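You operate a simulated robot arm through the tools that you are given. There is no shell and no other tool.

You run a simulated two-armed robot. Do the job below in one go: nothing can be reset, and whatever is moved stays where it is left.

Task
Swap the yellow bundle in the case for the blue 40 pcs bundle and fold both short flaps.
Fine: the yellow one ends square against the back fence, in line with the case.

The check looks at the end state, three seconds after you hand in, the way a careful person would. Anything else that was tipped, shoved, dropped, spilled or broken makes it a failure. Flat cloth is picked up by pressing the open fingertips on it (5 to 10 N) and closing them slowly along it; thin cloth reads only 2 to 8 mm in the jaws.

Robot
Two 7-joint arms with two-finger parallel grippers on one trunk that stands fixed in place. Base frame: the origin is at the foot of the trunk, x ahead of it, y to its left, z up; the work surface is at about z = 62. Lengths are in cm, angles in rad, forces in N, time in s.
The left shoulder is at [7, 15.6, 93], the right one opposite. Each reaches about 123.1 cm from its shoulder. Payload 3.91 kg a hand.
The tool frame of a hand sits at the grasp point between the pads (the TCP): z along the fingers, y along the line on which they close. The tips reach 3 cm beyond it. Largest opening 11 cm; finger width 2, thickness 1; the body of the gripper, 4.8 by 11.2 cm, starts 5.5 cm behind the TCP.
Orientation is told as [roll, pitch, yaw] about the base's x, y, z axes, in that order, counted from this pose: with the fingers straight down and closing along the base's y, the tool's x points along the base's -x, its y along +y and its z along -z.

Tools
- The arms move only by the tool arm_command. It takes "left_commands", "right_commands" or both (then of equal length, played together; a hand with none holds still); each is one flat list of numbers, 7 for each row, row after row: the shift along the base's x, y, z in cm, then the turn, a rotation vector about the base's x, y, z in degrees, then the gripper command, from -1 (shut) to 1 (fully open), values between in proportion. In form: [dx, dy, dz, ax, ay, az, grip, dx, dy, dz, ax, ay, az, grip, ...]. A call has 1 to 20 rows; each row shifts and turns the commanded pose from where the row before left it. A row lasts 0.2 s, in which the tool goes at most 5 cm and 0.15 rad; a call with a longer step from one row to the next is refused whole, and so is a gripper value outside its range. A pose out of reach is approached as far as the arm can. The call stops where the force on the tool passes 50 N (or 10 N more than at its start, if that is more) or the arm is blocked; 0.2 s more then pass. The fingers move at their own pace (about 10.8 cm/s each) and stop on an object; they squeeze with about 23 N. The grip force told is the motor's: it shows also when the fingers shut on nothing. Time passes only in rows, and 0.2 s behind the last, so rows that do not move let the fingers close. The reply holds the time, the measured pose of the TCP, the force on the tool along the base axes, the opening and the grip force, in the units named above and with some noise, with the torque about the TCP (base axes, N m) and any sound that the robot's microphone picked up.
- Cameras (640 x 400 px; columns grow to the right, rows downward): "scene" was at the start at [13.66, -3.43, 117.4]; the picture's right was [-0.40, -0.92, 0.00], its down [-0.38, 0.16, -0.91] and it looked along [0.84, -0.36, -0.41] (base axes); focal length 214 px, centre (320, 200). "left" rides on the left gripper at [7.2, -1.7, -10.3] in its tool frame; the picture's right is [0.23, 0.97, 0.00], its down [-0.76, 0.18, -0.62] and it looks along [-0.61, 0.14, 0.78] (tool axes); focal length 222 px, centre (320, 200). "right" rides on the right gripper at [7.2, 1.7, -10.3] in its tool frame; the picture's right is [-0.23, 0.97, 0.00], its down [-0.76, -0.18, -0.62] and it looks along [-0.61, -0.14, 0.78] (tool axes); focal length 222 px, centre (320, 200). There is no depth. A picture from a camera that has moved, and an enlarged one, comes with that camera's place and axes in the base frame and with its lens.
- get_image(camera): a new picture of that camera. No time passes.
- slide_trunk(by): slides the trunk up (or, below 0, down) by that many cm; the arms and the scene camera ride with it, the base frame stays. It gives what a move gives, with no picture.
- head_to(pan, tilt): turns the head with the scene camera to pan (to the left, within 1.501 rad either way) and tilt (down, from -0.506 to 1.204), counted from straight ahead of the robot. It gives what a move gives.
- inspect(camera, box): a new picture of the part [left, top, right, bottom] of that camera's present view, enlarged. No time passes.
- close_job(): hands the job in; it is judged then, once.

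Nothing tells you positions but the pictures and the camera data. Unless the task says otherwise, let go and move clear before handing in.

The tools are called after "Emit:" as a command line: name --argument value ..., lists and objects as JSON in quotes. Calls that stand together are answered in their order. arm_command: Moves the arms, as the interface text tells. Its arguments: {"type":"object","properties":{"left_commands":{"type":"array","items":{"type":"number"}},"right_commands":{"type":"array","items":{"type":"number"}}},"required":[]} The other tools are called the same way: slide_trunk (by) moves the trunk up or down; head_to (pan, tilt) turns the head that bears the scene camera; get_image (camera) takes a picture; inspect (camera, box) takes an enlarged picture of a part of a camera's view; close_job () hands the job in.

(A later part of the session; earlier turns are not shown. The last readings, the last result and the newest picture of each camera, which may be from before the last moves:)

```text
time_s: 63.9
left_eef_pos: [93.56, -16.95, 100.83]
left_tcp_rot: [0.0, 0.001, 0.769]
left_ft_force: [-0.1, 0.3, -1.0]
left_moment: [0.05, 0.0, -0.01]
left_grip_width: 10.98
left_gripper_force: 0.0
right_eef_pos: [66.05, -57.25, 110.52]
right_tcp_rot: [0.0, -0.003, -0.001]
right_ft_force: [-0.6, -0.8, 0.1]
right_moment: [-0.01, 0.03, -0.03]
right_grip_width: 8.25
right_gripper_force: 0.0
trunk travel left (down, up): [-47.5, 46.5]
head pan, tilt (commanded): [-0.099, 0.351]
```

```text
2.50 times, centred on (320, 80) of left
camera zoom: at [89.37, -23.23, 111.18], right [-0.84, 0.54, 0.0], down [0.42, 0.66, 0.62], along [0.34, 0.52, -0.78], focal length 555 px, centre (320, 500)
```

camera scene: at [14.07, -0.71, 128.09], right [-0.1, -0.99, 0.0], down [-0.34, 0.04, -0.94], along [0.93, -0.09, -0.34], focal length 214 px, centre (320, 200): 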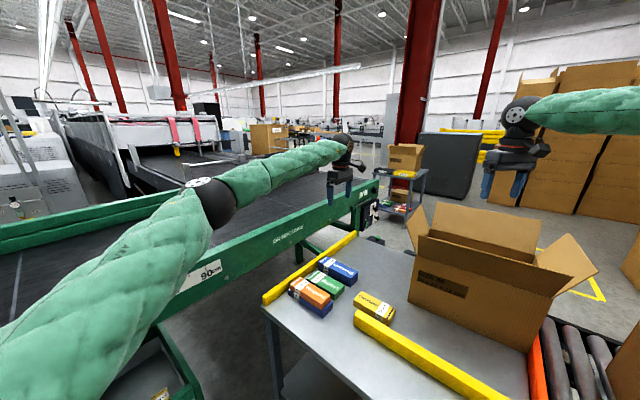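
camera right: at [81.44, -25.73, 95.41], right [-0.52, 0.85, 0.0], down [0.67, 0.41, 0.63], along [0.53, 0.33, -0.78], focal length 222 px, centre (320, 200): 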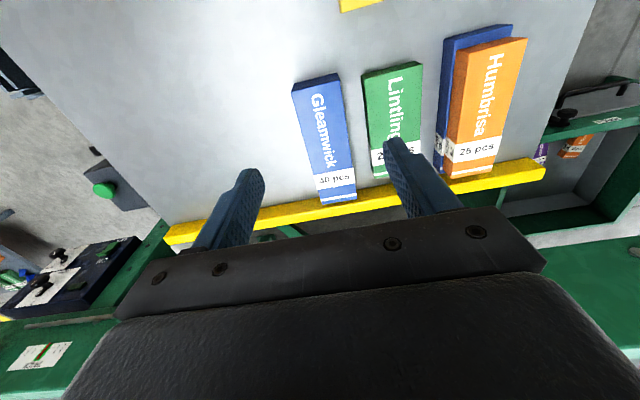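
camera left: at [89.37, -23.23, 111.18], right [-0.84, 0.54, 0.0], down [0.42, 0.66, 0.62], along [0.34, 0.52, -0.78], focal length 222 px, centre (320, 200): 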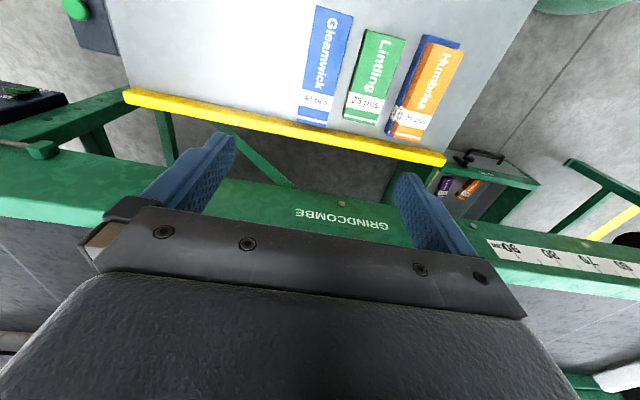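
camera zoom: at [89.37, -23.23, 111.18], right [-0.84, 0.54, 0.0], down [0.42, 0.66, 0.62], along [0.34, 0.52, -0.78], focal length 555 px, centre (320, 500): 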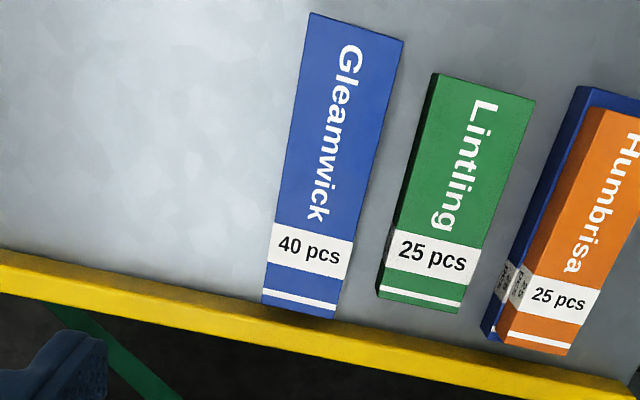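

The alignment is essentially perfect. I'll narrow the opening to 8 cm and go down between blue and green.

Emit:
arm_command --left_commands '[-0.1, 0.1, -3, 0, 0, 0, 0.45, -0.07, 0.07, -3, 0, 0, 0, 0.45, 0, 0, -3, 0, 0, 0, 0.45, 0, 0, -3, 0, 0, 0, 0.45, 0, 0, -3, 0, 0, 0, 0.45, 0, 0, -3, 0, 0, 0, 0.45, 0, 0, -3, 0, 0, 0, 0.45, 0, 0, -3, 0, 0, 0, 0.45, 0, 0, -2, 0, 0, 0, 0.45, 0, 0, 0, 0, 0, 0, 0.45]'

Emit:
get_image --camera "left"

Emit:
get_image --camera "scene"

```text
time_s: 66.1
left_eef_pos: [93.51, -16.73, 75.32]
left_tcp_rot: [0.0, 0.001, 0.767]
left_ft_force: [0.4, 0.0, 0.4]
left_moment: [0.0, 0.02, 0.03]
left_grip_width: 8.0
left_gripper_force: 0.0
right_eef_pos: [66.09, -57.31, 110.51]
right_tcp_rot: [-0.001, -0.001, 0.0]
right_ft_force: [0.2, -0.3, -0.4]
right_moment: [0.04, -0.04, 0.02]
right_grip_width: 8.25
right_gripper_force: 0.0
trunk travel left (down, up): [-47.5, 46.5]
head pan, tilt (commanded): [-0.099, 0.351]
```

```text
taken
camera left: at [89.37, -22.92, 85.62], right [-0.84, 0.54, 0.0], down [0.42, 0.66, 0.62], along [0.34, 0.52, -0.78], focal length 222 px, centre (320, 200)
```

left: 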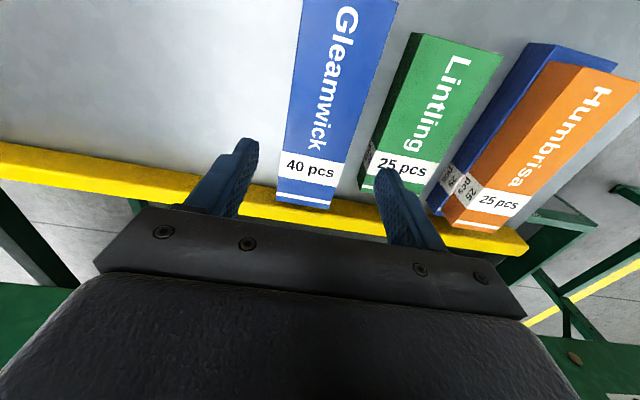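

```text
taken
camera scene: at [14.09, -0.65, 128.09], right [-0.1, -0.99, 0.0], down [-0.34, 0.03, -0.94], along [0.93, -0.09, -0.34], focal length 214 px, centre (320, 200)
```

scene: 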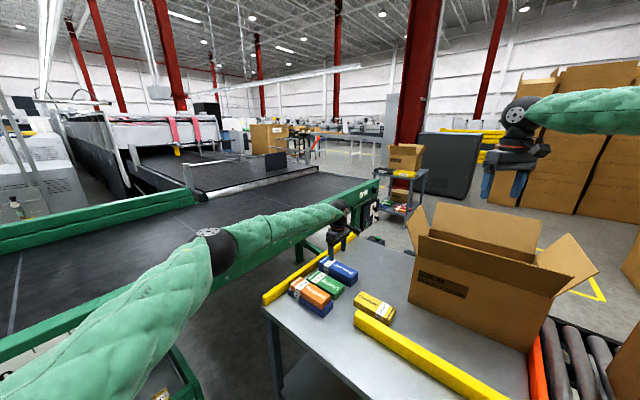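

The fingers line up and the arm is clear of the conveyor. I'll go down the rest and close gently.

Emit:
arm_command --left_commands '[0, 0, -2.5, 0, 0, 0, 0.45, 0, 0, -2.5, 0, 0, 0, 0.45, 0, 0, -2, 0, 0, 0, 0.45, 0, 0, -1.5, 0, 0, 0, 0.45, 0, 0, -1, 0, 0, 0, 0.45, 0, 0, -0.2, 0, 0, 0, 0.45, 0, 0, 0, 0, 0, 0, 0.45]'

Emit:
get_image --camera "left"

Emit:
get_image --camera "scene"

```text
time_s: 67.7
left_eef_pos: [93.45, -16.72, 65.63]
left_tcp_rot: [0.001, -0.001, 0.768]
left_ft_force: [0.3, 0.5, -0.5]
left_moment: [0.03, -0.02, 0.02]
left_grip_width: 7.97
left_gripper_force: 0.0
right_eef_pos: [66.08, -57.23, 110.48]
right_tcp_rot: [-0.001, 0.0, 0.001]
right_ft_force: [-0.6, 0.3, -0.9]
right_moment: [0.01, 0.01, 0.01]
right_grip_width: 8.23
right_gripper_force: 0.0
trunk travel left (down, up): [-47.5, 46.5]
head pan, tilt (commanded): [-0.099, 0.351]
```

```text
taken
camera left: at [89.31, -23.04, 75.88], right [-0.84, 0.54, 0.0], down [0.42, 0.66, 0.62], along [0.34, 0.52, -0.78], focal length 222 px, centre (320, 200)
```

left: 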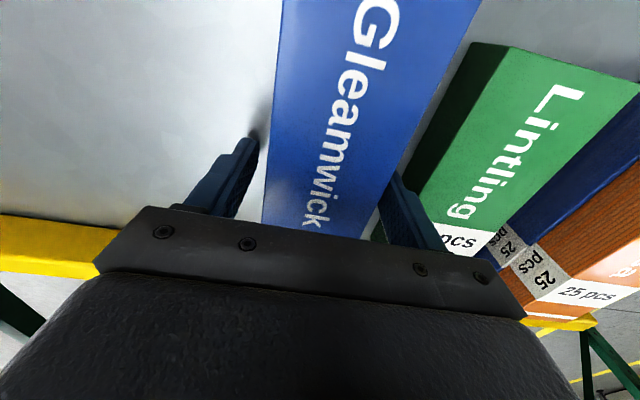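

```text
taken
camera scene: at [14.11, -0.66, 128.09], right [-0.1, -0.99, 0.0], down [-0.34, 0.03, -0.94], along [0.93, -0.09, -0.34], focal length 214 px, centre (320, 200)
```

scene: 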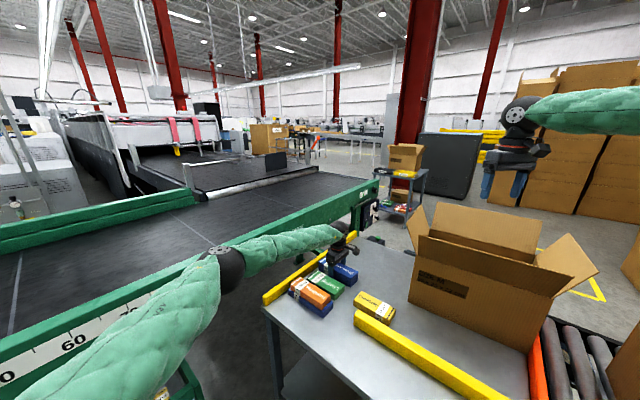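

Emit:
arm_command --left_commands '[0, 0, 0, 0, 0, 0, 0.3, 0, 0, 0, 0, 0, 0, 0.2, 0, 0, 0, 0, 0, 0, 0.13, 0, 0, 0, 0, 0, 0, 0.08, 0, 0, 0, 0, 0, 0, 0.03, 0, 0, 0, 0, 0, 0, -0.3, 0, 0, 0, 0, 0, 0, -1, 0, 0, 0, 0, 0, 0, -1]'

Emit:
arm_command --left_commands '[0, 0, 0.5, 0, 0, 0, -1, 0, 0, 1, 0, 0, 0, -1, 0, 0, 1.5, 0, 0, 0, -1, 0, 0, 2, 0, 0, 0, -1, 0, 0, 2, 0, 0, 0, -1, 0, 0, 0, 0, 0, 0, -1]'

Emit:
get_image --camera "left"

Emit:
get_image --camera "scene"

```text
time_s: 69.5
left_eef_pos: [93.48, -16.85, 65.5]
left_tcp_rot: [0.0, 0.001, 0.767]
left_ft_force: [0.5, 0.9, 0.3]
left_moment: [0.0, -0.03, -0.03]
left_grip_width: 5.97
left_gripper_force: 22.8
right_eef_pos: [66.13, -57.27, 110.66]
right_tcp_rot: [0.0, -0.002, 0.002]
right_ft_force: [-0.4, -0.3, 0.1]
right_moment: [0.0, 0.01, 0.0]
right_grip_width: 8.25
right_gripper_force: 0.1
trunk travel left (down, up): [-47.5, 46.5]
head pan, tilt (commanded): [-0.099, 0.351]
```

```text
time_s: 70.9
left_eef_pos: [93.32, -16.64, 72.16]
left_tcp_rot: [0.002, 0.002, 0.767]
left_ft_force: [-0.1, -0.9, -3.1]
left_moment: [0.03, 0.03, -0.01]
left_grip_width: 5.98
left_gripper_force: 22.8
right_eef_pos: [66.13, -57.15, 110.45]
right_tcp_rot: [0.0, 0.002, 0.0]
right_ft_force: [-0.2, 0.1, 0.7]
right_moment: [-0.01, 0.0, -0.01]
right_grip_width: 8.23
right_gripper_force: 0.1
trunk travel left (down, up): [-47.5, 46.5]
head pan, tilt (commanded): [-0.099, 0.351]
```

```text
taken
camera left: at [89.16, -22.9, 82.44], right [-0.84, 0.54, 0.0], down [0.42, 0.66, 0.62], along [0.34, 0.52, -0.78], focal length 222 px, centre (320, 200)
```

left: 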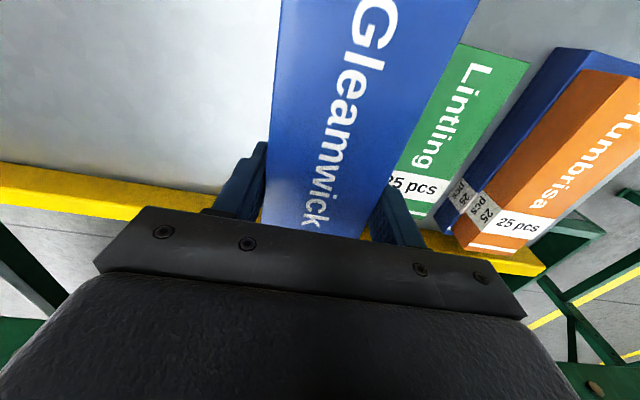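

```text
taken
camera scene: at [14.15, -0.68, 128.08], right [-0.1, -0.99, 0.0], down [-0.34, 0.03, -0.94], along [0.93, -0.09, -0.34], focal length 214 px, centre (320, 200)
```

scene: 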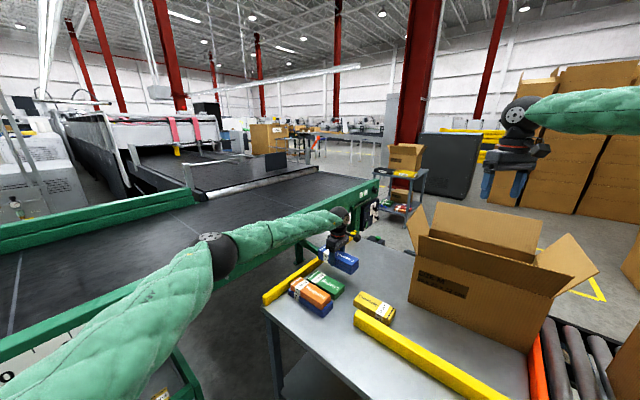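

Blue is lifted (about 3 N). I'll turn it a quarter turn and set it on the free spot beside the case, where the right hand can take it already aligned for the case.

Emit:
arm_command --left_commands '[0, 0, 3, 0, 0, 0, -1, 0, 0, 3, 0, 0, 0, -1, -0.42, -1.19, 0.3, 0, 0, -7.5, -1, -0.42, -1.19, 0.3, 0, 0, -7.5, -1, -0.42, -1.19, 0, 0, 0, -7.5, -1, -0.42, -1.19, 0, 0, 0, -7.5, -1, -0.42, -1.19, 0, 0, 0, -7.5, -1, -0.42, -1.19, 0, 0, 0, -7.5, -1, -0.42, -1.19, 0, 0, 0, -7.5, -1, -0.42, -1.19, 0, 0, 0, -7.5, -1, -0.42, -1.19, 0, 0, 0, -7.5, -1, -0.42, -1.19, 0, 0, 0, -7.5, -1, -0.42, -1.19, 0, 0, 0, -7.5, -1, -0.42, -1.19, 0, 0, 0, -7.5, -1, 0, 0, 0, 0, 0, 0, -1]'

Emit:
get_image --camera "left"

Emit:
get_image --camera "scene"

```text
time_s: 74.1
left_eef_pos: [88.55, -31.02, 78.88]
left_tcp_rot: [0.001, -0.001, -0.804]
left_ft_force: [-1.1, 0.3, -1.7]
left_moment: [-0.01, -0.02, 0.0]
left_grip_width: 5.99
left_gripper_force: 22.9
right_eef_pos: [66.17, -57.19, 110.65]
right_tcp_rot: [0.001, -0.002, 0.0]
right_ft_force: [0.0, 0.0, -0.6]
right_moment: [-0.01, -0.02, 0.01]
right_grip_width: 8.27
right_gripper_force: 0.1
trunk travel left (down, up): [-47.5, 46.5]
head pan, tilt (commanded): [-0.099, 0.351]
```

```text
taken
camera left: at [82.18, -26.98, 89.24], right [0.54, 0.84, 0.0], down [0.66, -0.42, 0.62], along [0.52, -0.34, -0.78], focal length 222 px, centre (320, 200)
```

left: 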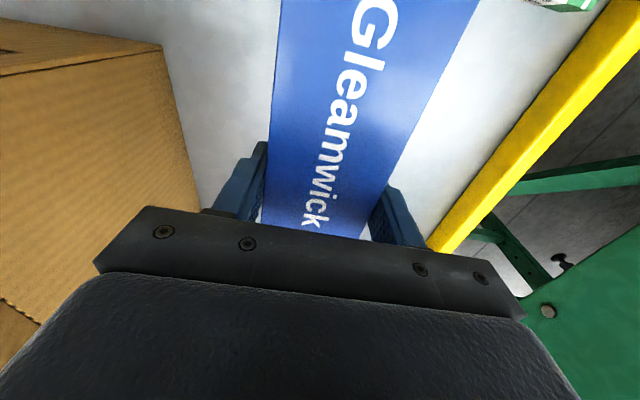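

```text
taken
camera scene: at [14.13, -0.64, 128.08], right [-0.1, -0.99, 0.0], down [-0.34, 0.03, -0.94], along [0.93, -0.09, -0.34], focal length 214 px, centre (320, 200)
```

scene: 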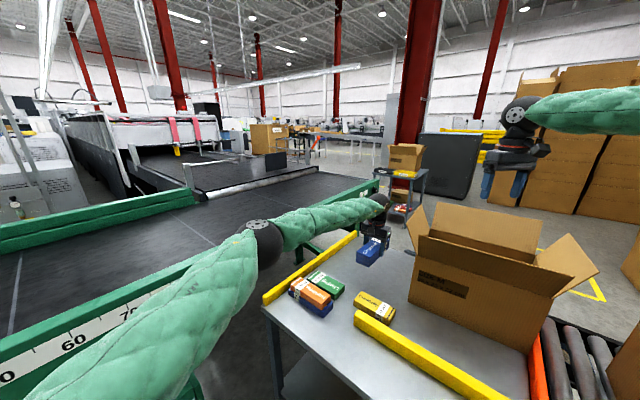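

Good. I'll lower it to the table and release.

Emit:
arm_command --left_commands '[0, 0, -2.5, 0, 0, 0, -1, 0, 0, -2.5, 0, 0, 0, -1, 0, 0, -2.5, 0, 0, 0, -1, 0, 0, -2.5, 0, 0, 0, -1, 0, 0, -1.5, 0, 0, 0, -1, 0, 0, -0.8, 0, 0, 0, -1, 0, 0, -0.5, 0, 0, 0, -1, 0, 0, 0, 0, 0, 0, -1]'

Emit:
arm_command --left_commands '[0, 0, -0.3, 0, 0, 0, -1, 0, 0, -0.2, 0, 0, 0, -1, 0, 0, 0, 0, 0, 0, -1]'

```text
time_s: 75.9
left_eef_pos: [88.39, -31.15, 66.21]
left_tcp_rot: [0.0, 0.0, -0.801]
left_ft_force: [0.7, 0.3, -2.1]
left_moment: [0.01, 0.0, 0.02]
left_grip_width: 5.98
left_gripper_force: 23.0
right_eef_pos: [66.01, -57.16, 110.48]
right_tcp_rot: [0.001, -0.001, 0.0]
right_ft_force: [0.3, 0.6, 0.1]
right_moment: [0.0, 0.01, 0.0]
right_grip_width: 8.26
right_gripper_force: 0.1
trunk travel left (down, up): [-47.5, 46.5]
head pan, tilt (commanded): [-0.099, 0.351]
```

```text
time_s: 76.7
left_eef_pos: [88.3, -31.04, 65.64]
left_tcp_rot: [0.0, 0.0, -0.802]
left_ft_force: [-0.8, 0.5, -2.9]
left_moment: [0.0, 0.01, -0.02]
left_grip_width: 5.97
left_gripper_force: 23.3
right_eef_pos: [66.1, -57.27, 110.56]
right_tcp_rot: [0.0, 0.0, 0.001]
right_ft_force: [-0.6, -0.7, 0.7]
right_moment: [-0.03, 0.0, -0.01]
right_grip_width: 8.25
right_gripper_force: 0.0
trunk travel left (down, up): [-47.5, 46.5]
head pan, tilt (commanded): [-0.099, 0.351]
```

Emit:
arm_command --left_commands '[0, 0, -0.2, 0, 0, 0, -1, 0, 0, 0, 0, 0, 0, -0.4, 0, 0, 0, 0, 0, 0, 0.15, 0, 0, 0, 0, 0, 0, 0.4, 0, 0, 0, 0, 0, 0, 0.45, 0, 0, 1, 0, 0, 0, 0.45, 0, 0, 2, 0, 0, 0, 0.45, 0, 0, 3, 0, 0, 0, 0.45, 0, 0, 3, 0, 0, 0, 0.45, 0, 0, 3, 0, 0, 0, 0.45, 0, 0, 3, 0, 0, 0, 0.45]'

Emit:
get_image --camera "left"

Emit:
get_image --camera "scene"

```text
time_s: 79.1
left_eef_pos: [88.26, -31.4, 80.72]
left_tcp_rot: [0.0, 0.0, -0.803]
left_ft_force: [-0.5, -1.4, -0.4]
left_moment: [-0.01, -0.02, -0.01]
left_grip_width: 7.98
left_gripper_force: 0.1
right_eef_pos: [66.05, -57.14, 110.53]
right_tcp_rot: [0.0, -0.002, -0.001]
right_ft_force: [0.5, -0.8, 0.1]
right_moment: [-0.03, 0.03, -0.01]
right_grip_width: 8.26
right_gripper_force: 0.0
trunk travel left (down, up): [-47.5, 46.5]
head pan, tilt (commanded): [-0.099, 0.351]
```

```text
taken
camera left: at [81.98, -27.33, 91.06], right [0.54, 0.84, 0.0], down [0.66, -0.42, 0.62], along [0.52, -0.34, -0.78], focal length 222 px, centre (320, 200)
```

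left: 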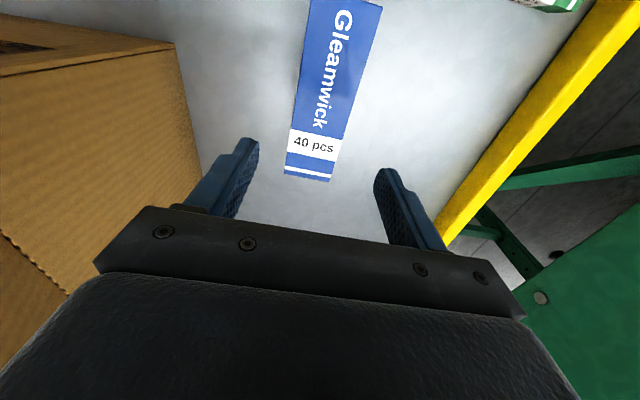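

```text
taken
camera scene: at [14.04, -0.66, 128.09], right [-0.1, -0.99, 0.0], down [-0.34, 0.03, -0.94], along [0.93, -0.09, -0.34], focal length 214 px, centre (320, 200)
```

scene: 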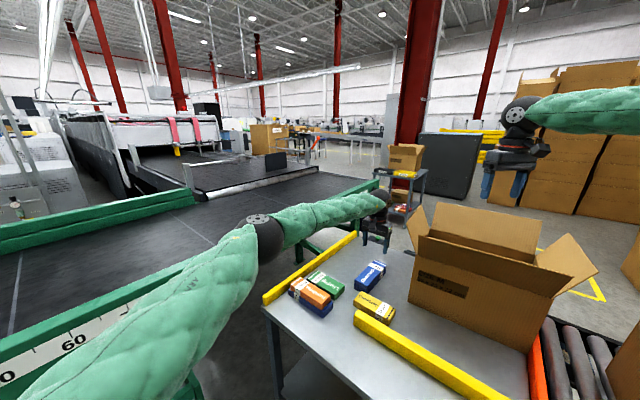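

Blue is on the table next to the case. The right forearm would brush the front flap when picking it there, so I'll bring yellow to the fence with the left arm first, then re-park blue where yellow was.

Emit:
arm_command --left_commands '[-1.3, 0.4, 0.5, 0, 0, 7.55, 0.45, -1.3, 0.4, 0.5, 0, 0, 7.55, 0.45, -1.3, 0.4, 0.5, 0, 0, 7.55, 0.45, -1.3, 0.4, 0.5, 0, 0, 7.55, 0.45, -1.3, 0.4, 0, 0, 0, 7.55, 0.45, -1.3, 0.4, 0, 0, 0, 7.55, 0.45, -1.3, 0.4, 0, 0, 0, 7.55, 0.45, -1.3, 0.4, 0, 0, 0, 7.55, 0.45, -1.3, 0.4, 0, 0, 0, 7.55, 0.45, -1.3, 0.4, 0, 0, 0, 7.55, 0.45, -1.3, 0.4, 0, 0, 0, 7.55, 0.45, -1.3, 0.4, 0, 0, 0, 7.55, 0.45, 0, 0, 0, 0, 0, 0, 0.45]'

Emit:
get_image --camera "left"

Emit:
get_image --camera "scene"

```text
time_s: 81.9
left_eef_pos: [72.84, -26.27, 82.46]
left_tcp_rot: [0.002, 0.0, 0.78]
left_ft_force: [0.5, 0.2, 0.1]
left_moment: [-0.01, 0.03, 0.01]
left_grip_width: 7.99
left_gripper_force: 0.0
right_eef_pos: [66.14, -57.18, 110.66]
right_tcp_rot: [0.0, -0.001, -0.001]
right_ft_force: [-0.2, 0.0, 0.0]
right_moment: [0.02, -0.01, -0.02]
right_grip_width: 8.26
right_gripper_force: 0.1
trunk travel left (down, up): [-47.5, 46.5]
head pan, tilt (commanded): [-0.099, 0.351]
```

```text
taken
camera left: at [68.76, -32.55, 92.78], right [-0.85, 0.53, 0.0], down [0.42, 0.66, 0.62], along [0.33, 0.53, -0.78], focal length 222 px, centre (320, 200)
```

left: 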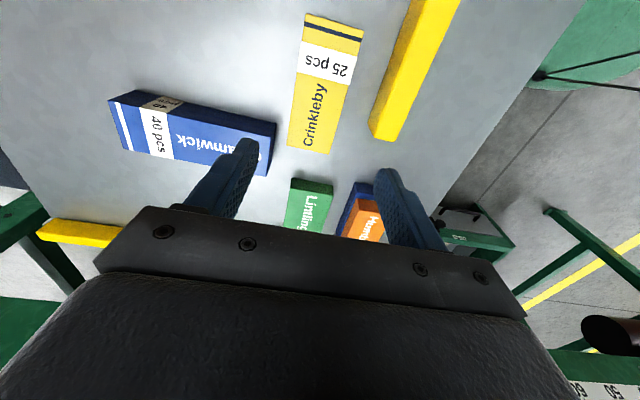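

```text
taken
camera scene: at [14.11, -0.69, 128.08], right [-0.1, -0.99, 0.0], down [-0.34, 0.04, -0.94], along [0.93, -0.09, -0.34], focal length 214 px, centre (320, 200)
```

scene: 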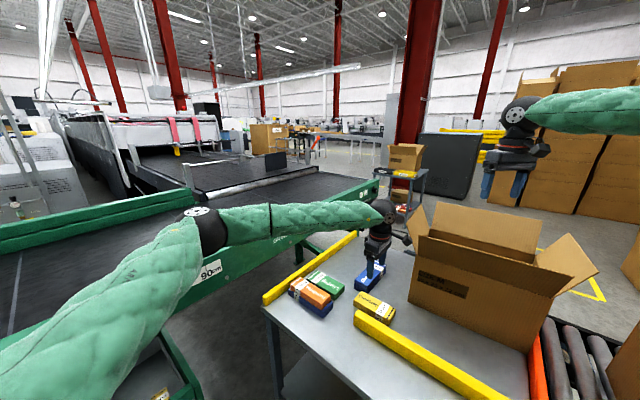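

The alignment is within a few mm, and blue's corner clears the finger by 2 cm. I'll pick up yellow with the left hand.

Emit:
arm_command --left_commands '[-0.1, -0.25, -3, 0, 0, 0.5, 0.42, -0.1, -0.25, -3, 0, 0, 0.5, 0.42, 0, 0, -3, 0, 0, 0, 0.42, 0, 0, -3, 0, 0, 0, 0.42, 0, 0, -2, 0, 0, 0, 0.42, 0, 0, -1.5, 0, 0, 0, 0.42, 0, 0, -1, 0, 0, 0, 0.42, 0, 0, -0.3, 0, 0, 0, 0.42, 0, 0, 0, 0, 0, 0, 0.42]'

Emit:
get_image --camera "left"

```text
time_s: 83.9
left_eef_pos: [72.63, -26.85, 65.73]
left_tcp_rot: [-0.001, -0.001, 0.796]
left_ft_force: [0.7, 0.7, -0.7]
left_moment: [-0.01, 0.02, 0.02]
left_grip_width: 7.8
left_gripper_force: 0.1
right_eef_pos: [66.1, -57.12, 110.52]
right_tcp_rot: [0.001, -0.003, -0.001]
right_ft_force: [0.0, 0.3, 0.7]
right_moment: [0.0, -0.01, -0.03]
right_grip_width: 8.26
right_gripper_force: 0.1
trunk travel left (down, up): [-47.5, 46.5]
head pan, tilt (commanded): [-0.099, 0.351]
```

```text
taken
camera left: at [68.65, -33.16, 76.04], right [-0.85, 0.52, 0.0], down [0.41, 0.67, 0.62], along [0.32, 0.53, -0.78], focal length 222 px, centre (320, 200)
```

left: 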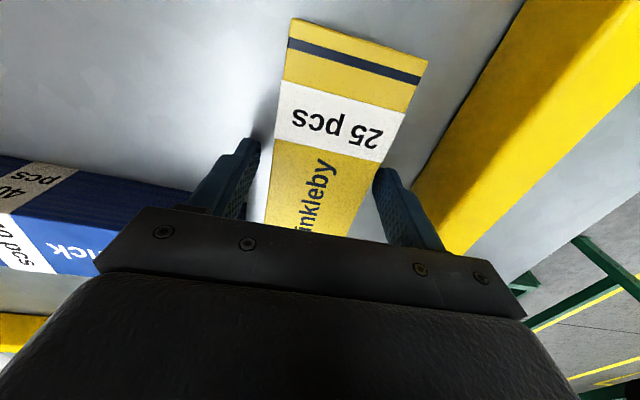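

Emit:
arm_command --left_commands '[0, 0, 0, 0, 0, 0, 0.25, 0, 0, 0, 0, 0, 0, 0.15, 0, 0, 0, 0, 0, 0, 0.1, 0, 0, 0, 0, 0, 0, 0.05, 0, 0, 0, 0, 0, 0, 0, 0, 0, 0, 0, 0, 0, -0.4, 0, 0, 0, 0, 0, 0, -1, 0, 0, 0, 0, 0, 0, -1, 0, 0, 0.5, 0, 0, 0, -1, 0, 0, 1, 0, 0, 0, -1, 0, 0, 2, 0, 0, 0, -1, 0, 0, 2.5, 0, 0, 0, -1, 0, 0, 2.5, 0, 0, 0, -1, 0, 0, 2.5, 0, 0, 0, -1, 0, 0, 0, 0, 0, 0, -1]'

Emit:
get_image --camera "left"

Emit:
get_image --camera "scene"

```text
time_s: 87.1
left_eef_pos: [72.6, -26.7, 76.57]
left_tcp_rot: [0.002, 0.001, 0.796]
left_ft_force: [-0.3, -0.3, -1.2]
left_moment: [0.02, -0.01, -0.02]
left_grip_width: 5.95
left_gripper_force: 22.9
right_eef_pos: [66.11, -57.25, 110.44]
right_tcp_rot: [0.0, -0.001, 0.001]
right_ft_force: [0.0, 0.7, 0.2]
right_moment: [0.0, 0.0, 0.0]
right_grip_width: 8.25
right_gripper_force: 0.0
trunk travel left (down, up): [-47.5, 46.5]
head pan, tilt (commanded): [-0.099, 0.351]
```

```text
taken
camera left: at [68.59, -33.1, 87.04], right [-0.85, 0.52, 0.0], down [0.41, 0.67, 0.62], along [0.32, 0.53, -0.78], focal length 222 px, centre (320, 200)
```

left: 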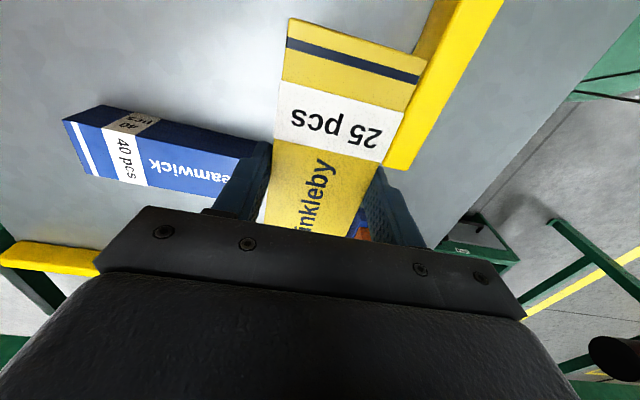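

```text
taken
camera scene: at [14.14, -0.67, 128.08], right [-0.1, -0.99, 0.0], down [-0.34, 0.03, -0.94], along [0.93, -0.09, -0.34], focal length 214 px, centre (320, 200)
```

scene: 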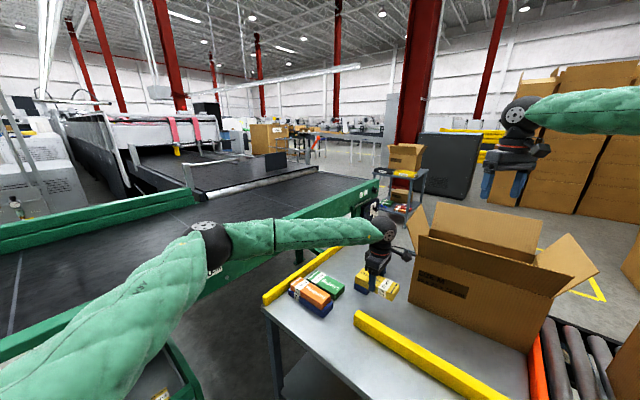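

Yellow is in the left hand. I'll carry it over to the fence beside its final spot.

Emit:
arm_command --left_commands '[2.84, 0.78, 0.3, 0, 0, -0.1, -1, 2.84, 0.78, 0.3, 0, 0, -0.1, -1, 2.84, 0.78, 0.3, 0, 0, -0.1, -1, 2.84, 0.78, 0.3, 0, 0, -0.1, -1, 2.84, 0.78, 0.3, 0, 0, -0.1, -1, 2.84, 0.78, 0, 0, 0, -0.1, -1, 2.84, 0.78, 0, 0, 0, -0.1, -1, 2.84, 0.78, 0, 0, 0, -0.1, -1, 2.84, 0.78, 0, 0, 0, -0.1, -1, 0, 0, 0, 0, 0, 0, -1]'

Emit:
get_image --camera "left"

Emit:
get_image --camera "scene"

```text
time_s: 89.3
left_eef_pos: [98.49, -19.58, 78.2]
left_tcp_rot: [0.0, 0.0, 0.779]
left_ft_force: [0.9, -0.2, -1.3]
left_moment: [0.03, -0.03, -0.01]
left_grip_width: 5.94
left_gripper_force: 22.7
right_eef_pos: [66.09, -57.19, 110.55]
right_tcp_rot: [0.002, 0.0, -0.001]
right_ft_force: [-0.9, 0.3, 1.0]
right_moment: [-0.05, -0.02, 0.0]
right_grip_width: 8.27
right_gripper_force: 0.1
trunk travel left (down, up): [-47.5, 46.5]
head pan, tilt (commanded): [-0.099, 0.351]
```

```text
taken
camera left: at [94.33, -25.87, 88.4], right [-0.85, 0.53, 0.0], down [0.42, 0.66, 0.62], along [0.33, 0.53, -0.78], focal length 222 px, centre (320, 200)
```

left: 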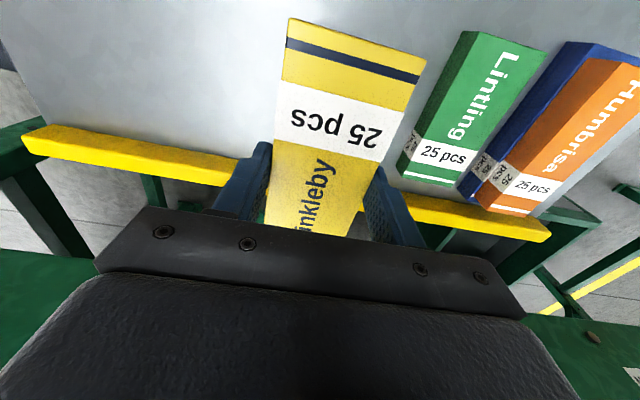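

```text
taken
camera scene: at [14.11, -0.61, 128.09], right [-0.1, -0.99, 0.0], down [-0.34, 0.03, -0.94], along [0.93, -0.09, -0.34], focal length 214 px, centre (320, 200)
```

scene: 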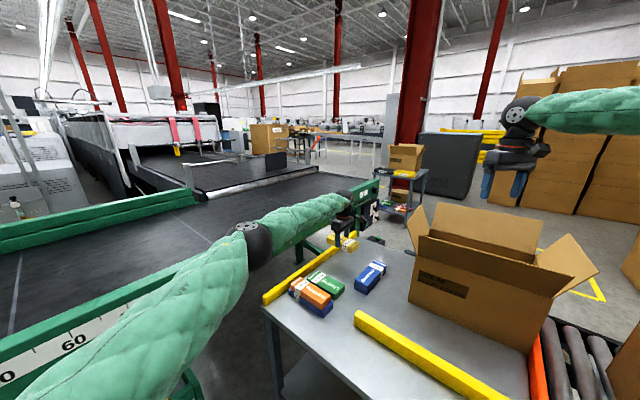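

The left arm is comfortable here, with the elbow still bent. I'll try to carry it on along the fence to the line of the case.

Emit:
arm_command --left_commands '[0.91, -0.92, 0, 0, 0, 0, -1, 0.91, -0.92, 0, 0, 0, 0, -1, 0.91, -0.92, 0, 0, 0, 0, -1, 0.91, -0.92, 0, 0, 0, 0, -1, 0.91, -0.92, 0, 0, 0, 0, -1, 0.91, -0.92, 0, 0, 0, 0, -1, 0.91, -0.92, 0, 0, 0, 0, -1]'

Emit:
get_image --camera "scene"

```text
time_s: 90.9
left_eef_pos: [99.9, -22.47, 78.37]
left_tcp_rot: [0.002, 0.0, 0.779]
left_ft_force: [0.5, 0.0, -1.4]
left_moment: [0.02, -0.01, -0.04]
left_grip_width: 5.98
left_gripper_force: 23.4
left hand out of reach, approached as far as the arm can: row 3, 4, 5, 6, 7
right_eef_pos: [66.06, -57.39, 110.52]
right_tcp_rot: [0.0, -0.002, 0.0]
right_ft_force: [0.8, -0.5, 0.3]
right_moment: [-0.02, 0.02, -0.02]
right_grip_width: 8.25
right_gripper_force: 0.0
trunk travel left (down, up): [-47.5, 46.5]
head pan, tilt (commanded): [-0.099, 0.351]
```

```text
taken
camera scene: at [14.09, -0.73, 128.09], right [-0.1, -0.99, 0.0], down [-0.34, 0.04, -0.94], along [0.93, -0.09, -0.34], focal length 214 px, centre (320, 200)
```

scene: 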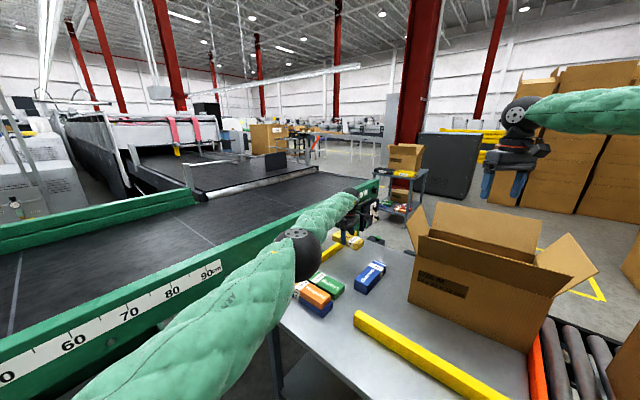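

That is the left arm's limit at this height, next to the fence and about 10 cm short of the case line. I'll go down with the trunk, seat yellow's end against the fence here, then slide it along the fence with the fingers.

Emit:
slide_trunk --by -11.2

Emit:
get_image --camera "left"

Emit:
get_image --camera "scene"

```text
time_s: 92.3
left_eef_pos: [99.82, -22.36, 67.2]
left_tcp_rot: [0.0, 0.001, 0.781]
left_ft_force: [0.1, 0.2, -1.5]
left_moment: [-0.02, 0.01, 0.0]
left_grip_width: 5.98
left_gripper_force: 23.3
right_eef_pos: [66.16, -57.27, 99.33]
right_tcp_rot: [0.001, 0.001, 0.0]
right_ft_force: [-0.7, -0.4, 0.6]
right_moment: [0.0, 0.0, -0.01]
right_grip_width: 8.24
right_gripper_force: 0.1
trunk travel left (down, up): [-36.3, 57.7]
head pan, tilt (commanded): [-0.099, 0.351]
```

```text
taken
camera left: at [95.71, -28.72, 77.56], right [-0.85, 0.53, 0.0], down [0.42, 0.66, 0.62], along [0.33, 0.53, -0.78], focal length 222 px, centre (320, 200)
```

left: 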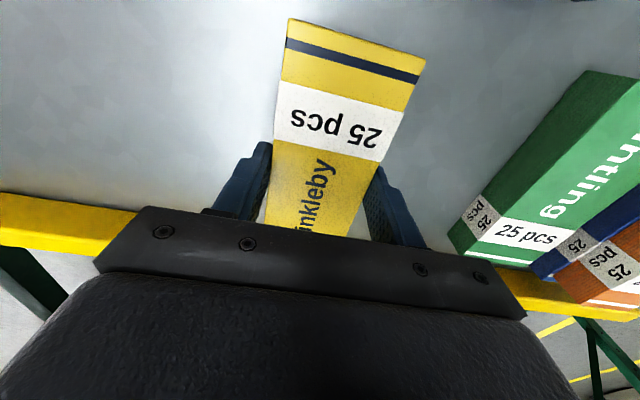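

```text
taken
camera scene: at [14.08, -0.64, 116.9], right [-0.1, -0.99, 0.0], down [-0.34, 0.03, -0.94], along [0.93, -0.09, -0.34], focal length 214 px, centre (320, 200)
```

scene: 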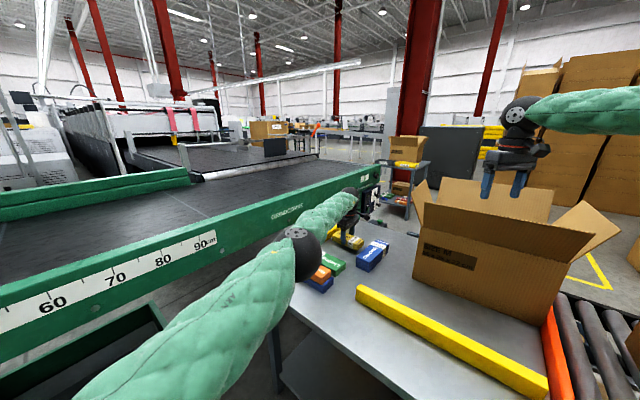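

I'll measure the fence line precisely from here.

Emit:
inspect --camera "left" --box '[0, 150, 160, 290]'

Emit:
inspect --camera "left" --box '[420, 180, 640, 340]'

Emit:
inspect --camera "scene" --box '[310, 180, 420, 280]'

```text
2.86 times, centred on (80, 220) of left
camera zoom: at [95.71, -28.72, 77.56], right [-0.85, 0.53, 0.0], down [0.42, 0.66, 0.62], along [0.33, 0.53, -0.78], focal length 635 px, centre (1006, 143)
```

zoom: 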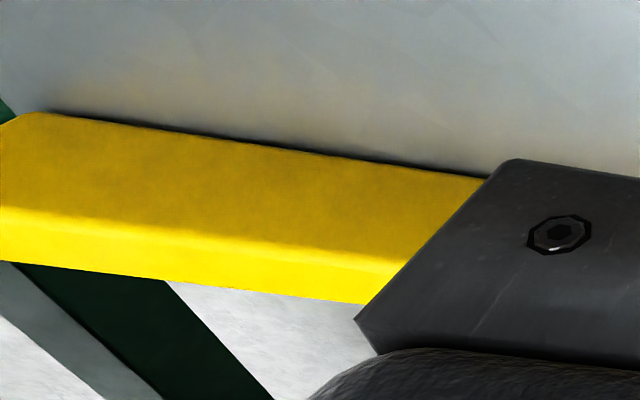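

```text
2.50 times, centred on (530, 260) of left
camera zoom: at [95.71, -28.72, 77.56], right [-0.85, 0.53, 0.0], down [0.42, 0.66, 0.62], along [0.33, 0.53, -0.78], focal length 555 px, centre (-205, 50)
```

zoom: 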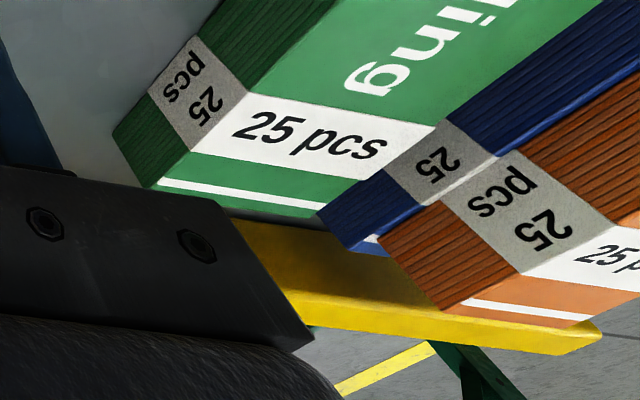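

```text
4.00 times, centred on (365, 230) of scene
camera zoom: at [14.08, -0.64, 116.9], right [-0.1, -0.99, 0.0], down [-0.34, 0.03, -0.94], along [0.93, -0.09, -0.34], focal length 858 px, centre (140, 80)
```

zoom: 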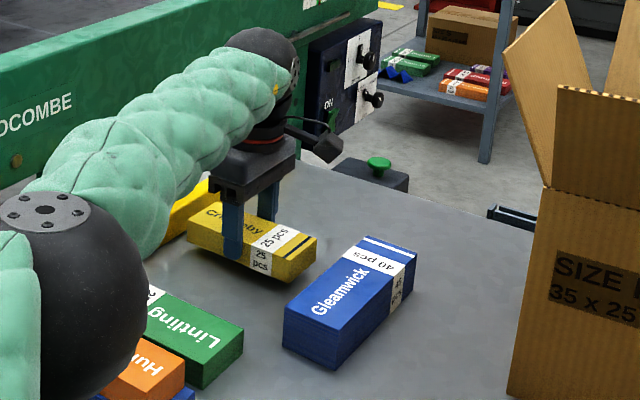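

The fence face lies about 3.3 cm ahead of yellow's end and is turned about 0.7° from the hand. I'll correct the angle, go down to just above the table and ease it up to the fence.

Emit:
arm_command --left_commands '[0, 0.7, -0.5, 0, 0, 0.4, -1, 0.1, 0.7, -0.5, 0, 0, 0.3, -1, 0.2, 0.6, -0.2, 0, 0, 0, -1, 0.2, 0.6, 0, 0, 0, 0, -1, 0.2, 0.5, 0, 0, 0, 0, -1, 0, 0, 0, 0, 0, 0, -1]'

Emit:
inspect --camera "scene" --box '[310, 180, 420, 280]'

Emit:
get_image --camera "left"

```text
time_s: 93.7
left_eef_pos: [100.65, -19.31, 66.07]
left_tcp_rot: [-0.001, -0.001, 0.792]
left_ft_force: [-0.7, 0.5, -1.9]
left_moment: [0.0, -0.02, 0.02]
left_grip_width: 5.94
left_gripper_force: 22.5
right_eef_pos: [66.12, -57.13, 99.34]
right_tcp_rot: [-0.001, 0.0, 0.001]
right_ft_force: [0.4, 0.2, -0.6]
right_moment: [0.0, 0.02, 0.03]
right_grip_width: 8.23
right_gripper_force: 0.0
trunk travel left (down, up): [-36.3, 57.7]
head pan, tilt (commanded): [-0.099, 0.351]
```

```text
4.00 times, centred on (365, 230) of scene
camera zoom: at [14.11, -0.66, 116.89], right [-0.1, -0.99, 0.0], down [-0.34, 0.03, -0.94], along [0.93, -0.09, -0.34], focal length 858 px, centre (140, 80)
```

zoom: 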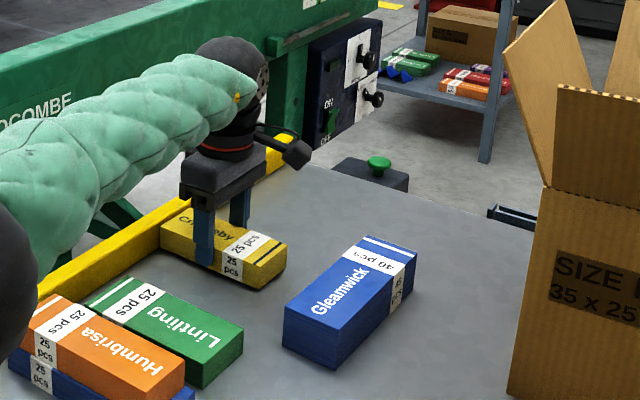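

```text
taken
camera left: at [96.62, -25.65, 76.39], right [-0.85, 0.52, 0.0], down [0.41, 0.67, 0.62], along [0.32, 0.53, -0.78], focal length 222 px, centre (320, 200)
```

left: 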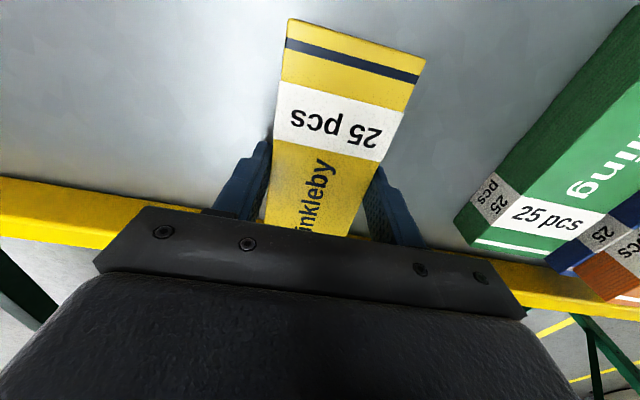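

About half a centimetre is left. I'll creep up to the fence in small steps and watch the force.

Emit:
arm_command --left_commands '[0.14, 0.14, 0, 0, 0, 0, -1, 0.14, 0.14, 0, 0, 0, 0, -1, 0, 0, 0, 0, 0, 0, -1]'

Emit:
arm_command --left_commands '[0.11, 0.11, 0, 0, 0, 0, -1, 0, 0, 0, 0, 0, 0, -1]'

Emit:
inspect --camera "scene" --box '[320, 190, 400, 260]'

```text
time_s: 94.5
left_eef_pos: [100.73, -19.13, 66.07]
left_tcp_rot: [0.0, 0.0, 0.791]
left_ft_force: [-8.2, -7.2, -2.0]
left_moment: [-0.13, 0.14, 0.15]
left_grip_width: 5.94
left_gripper_force: 23.0
right_eef_pos: [66.07, -57.27, 99.36]
right_tcp_rot: [0.002, -0.002, 0.001]
right_ft_force: [0.4, -0.7, 0.8]
right_moment: [-0.01, 0.01, 0.01]
right_grip_width: 8.28
right_gripper_force: 0.0
trunk travel left (down, up): [-36.3, 57.7]
head pan, tilt (commanded): [-0.099, 0.351]
```

```text
time_s: 95.1
left_eef_pos: [100.86, -19.13, 66.11]
left_tcp_rot: [-0.001, -0.001, 0.792]
left_ft_force: [-14.4, -15.3, -2.4]
left_moment: [-0.27, 0.28, -0.08]
left_grip_width: 5.99
left_gripper_force: 23.3
right_eef_pos: [66.02, -57.43, 99.37]
right_tcp_rot: [0.0, -0.001, 0.0]
right_ft_force: [0.0, -0.1, -0.2]
right_moment: [0.0, 0.02, -0.02]
right_grip_width: 8.25
right_gripper_force: 0.0
trunk travel left (down, up): [-36.3, 57.7]
head pan, tilt (commanded): [-0.099, 0.351]
```

```text
5.71 times, centred on (360, 225) of scene
camera zoom: at [14.05, -0.75, 116.89], right [-0.1, -0.99, 0.0], down [-0.34, 0.04, -0.94], along [0.93, -0.09, -0.34], focal length 1226 px, centre (91, 57)
```

zoom: 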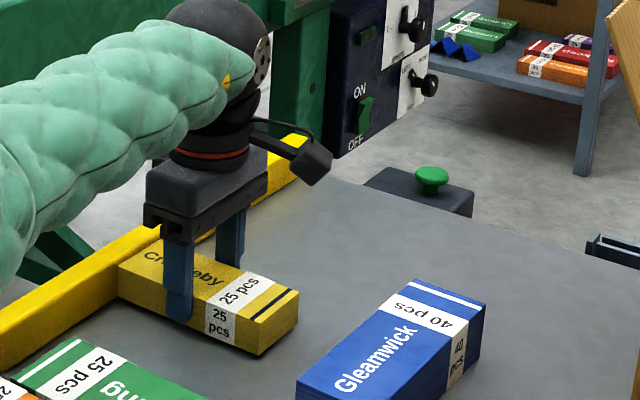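

It is seated: about 21 N, straight along the fence normal and with no twist. I'll ease the pressure off, lower the last few mm, release and rise.

Emit:
arm_command --left_commands '[-0.12, -0.12, 0, 0, 0, 0, -1, 0, 0, -0.25, 0, 0, 0, -1, 0, 0, -0.15, 0, 0, 0, -1, 0, 0, 0, 0, 0, 0, -1]'

```text
time_s: 96.1
left_eef_pos: [100.64, -18.94, 65.68]
left_tcp_rot: [0.001, -0.002, 0.791]
left_ft_force: [-4.5, -9.9, 9.7]
left_moment: [-0.34, 0.3, -0.21]
left_grip_width: 5.93
left_gripper_force: 23.5
right_eef_pos: [66.01, -57.17, 99.31]
right_tcp_rot: [0.0, -0.001, -0.001]
right_ft_force: [-0.7, 0.2, 0.6]
right_moment: [0.0, -0.01, -0.01]
right_grip_width: 8.25
right_gripper_force: 0.0
trunk travel left (down, up): [-36.3, 57.7]
head pan, tilt (commanded): [-0.099, 0.351]
```

Emit:
arm_command --left_commands '[0, 0, 0.05, 0, 0, 0, -0.5, 0, 0, 0, 0, 0, 0, 0.1, 0, 0, 0, 0, 0, 0, 0.25, 0, 0, 0, 0, 0, 0, 0.42, 0, 0, 0, 0, 0, 0, 0.42, 0, 0, 1, 0, 0, 0, 0.42, 0, 0, 2, 0, 0, 0, 0.42, 0, 0, 3, 0, 0, 0, 0.42, 0, 0, 3, 0, 0, 0, 0.42, 0, 0, 3, 0, 0, 0, 0.42]'

Emit:
get_image --camera "left"

Emit:
inspect --camera "scene" --box '[310, 180, 420, 280]'

```text
time_s: 98.3
left_eef_pos: [100.68, -18.96, 77.92]
left_tcp_rot: [0.003, 0.001, 0.793]
left_ft_force: [0.0, 0.1, 0.4]
left_moment: [0.0, 0.0, 0.03]
left_grip_width: 7.81
left_gripper_force: 0.1
right_eef_pos: [65.98, -57.17, 99.31]
right_tcp_rot: [0.0, -0.001, 0.0]
right_ft_force: [0.5, -0.4, 0.6]
right_moment: [0.03, 0.01, -0.03]
right_grip_width: 8.25
right_gripper_force: 0.0
trunk travel left (down, up): [-36.3, 57.7]
head pan, tilt (commanded): [-0.099, 0.351]
```

```text
taken
camera left: at [96.62, -25.43, 88.23], right [-0.85, 0.52, 0.0], down [0.41, 0.67, 0.62], along [0.33, 0.53, -0.78], focal length 222 px, centre (320, 200)
```

left: 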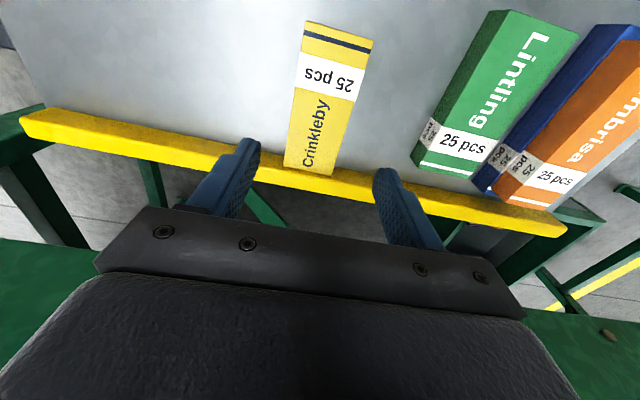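

```text
4.00 times, centred on (365, 230) of scene
camera zoom: at [14.04, -0.67, 116.89], right [-0.1, -0.99, 0.0], down [-0.34, 0.03, -0.94], along [0.93, -0.09, -0.34], focal length 858 px, centre (140, 80)
```

zoom: 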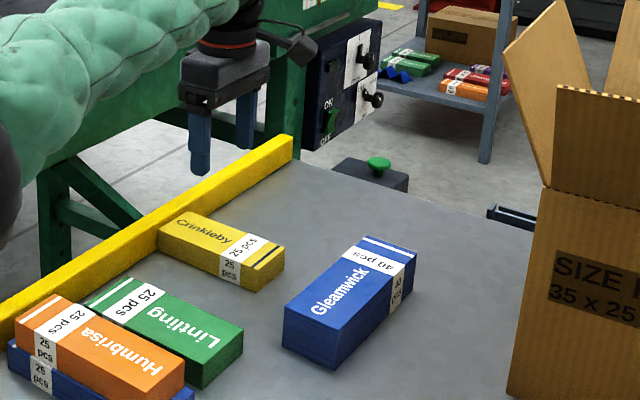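

Yellow is flush at the fence. Now I'll turn the hand into a two-pronged fork, with fingers spread along the bundle and tilted 25° forward, to slide it along the fence.

Emit:
arm_command --left_commands '[-0.4, 0.38, 0.4, 0, 0, -7.5, 0.45, -0.4, 0.38, 0.4, 0, 0, -7.5, 0.45, -0.4, 0.38, 0.4, 0, 0, -7.5, 0.45, -0.4, 0.38, 0.4, 0, 0, -7.5, 0.45, -0.4, 0.38, 0.4, 0, 0, -7.5, 0.45, -0.4, 0.38, 0.4, 0, 0, -7.5, 0.45, -0.4, 0.38, 0.4, 0, 0, -7.5, 0.45, -0.4, 0.38, 0.4, 0, 0, -7.5, 0.45, -0.4, 0.38, 0.4, 0, 0, -7.5, 0.45, -0.4, 0.38, 0.4, 0, 0, -7.5, 0.45, -0.4, 0.38, 0.4, 0, 0, -7.5, 0.45, -0.4, 0.38, 0.4, 0, 0, -7.5, 0.45, 0, 0, 0, -4.38, -4.46, 0, 0.45, 0, 0, 0, -4.38, -4.46, 0, 0.45, 0, 0, 0, -4.38, -4.46, 0, 0.45, 0, 0, 0, -4.38, -4.46, 0, 0.45, 0, 0, 0, 0, 0, 0, 0.45]'

Emit:
get_image --camera "left"

Emit:
inspect --camera "scene" --box '[290, 160, 430, 290]'

```text
time_s: 101.9
left_eef_pos: [96.29, -14.71, 82.15]
left_tcp_rot: [-0.031, -0.437, -0.707]
left_ft_force: [-0.3, 0.0, 0.7]
left_moment: [-0.03, 0.03, -0.04]
left_grip_width: 7.99
left_gripper_force: 0.1
left hand out of reach, approached as far as the arm can: row 12
right_eef_pos: [66.14, -57.3, 99.27]
right_tcp_rot: [0.002, -0.001, 0.001]
right_ft_force: [0.1, -0.5, 0.7]
right_moment: [-0.04, -0.02, -0.03]
right_grip_width: 8.24
right_gripper_force: 0.1
trunk travel left (down, up): [-36.3, 57.7]
head pan, tilt (commanded): [-0.099, 0.351]
```

```text
taken
camera left: at [86.82, -8.7, 88.57], right [0.48, 0.87, -0.12], down [0.45, -0.13, 0.88], along [0.75, -0.48, -0.46], focal length 222 px, centre (320, 200)
```

left: 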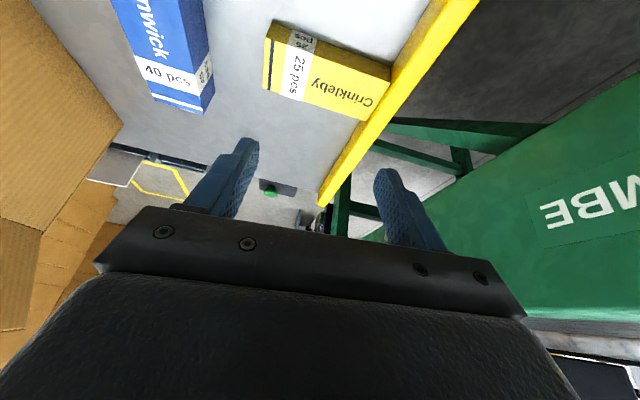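

```text
3.08 times, centred on (360, 225) of scene
camera zoom: at [14.1, -0.67, 116.89], right [-0.1, -0.99, 0.0], down [-0.34, 0.03, -0.94], along [0.93, -0.09, -0.34], focal length 660 px, centre (197, 123)
```

zoom: 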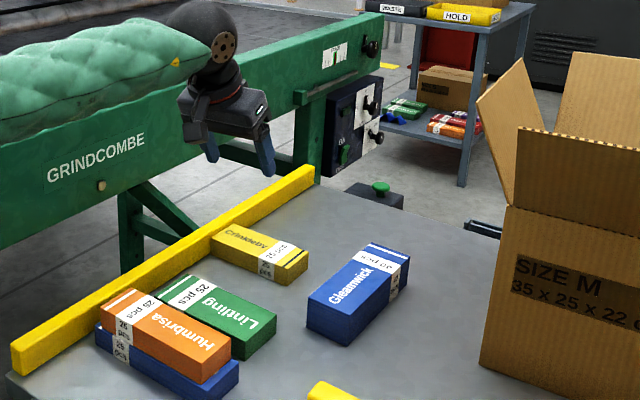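

The hand ended about 3° short in yaw. I'll trim it so both prongs face the bundle squarely.

Emit:
arm_command --left_commands '[0, 0, 0, 1.14, -1.12, -3.2, 0.45, 0, 0, 0, 0, 0, 0, 0.45]'

```text
time_s: 102.5
left_eef_pos: [96.1, -14.64, 82.28]
left_tcp_rot: [0.0, -0.437, -0.775]
left_ft_force: [-0.9, 0.6, 0.3]
left_moment: [0.02, -0.03, 0.0]
left_grip_width: 8.01
left_gripper_force: 0.0
right_eef_pos: [66.04, -57.14, 99.32]
right_tcp_rot: [-0.001, -0.001, 0.001]
right_ft_force: [0.5, -0.3, 0.2]
right_moment: [0.03, -0.02, 0.05]
right_grip_width: 8.22
right_gripper_force: 0.1
trunk travel left (down, up): [-36.3, 57.7]
head pan, tilt (commanded): [-0.099, 0.351]
```

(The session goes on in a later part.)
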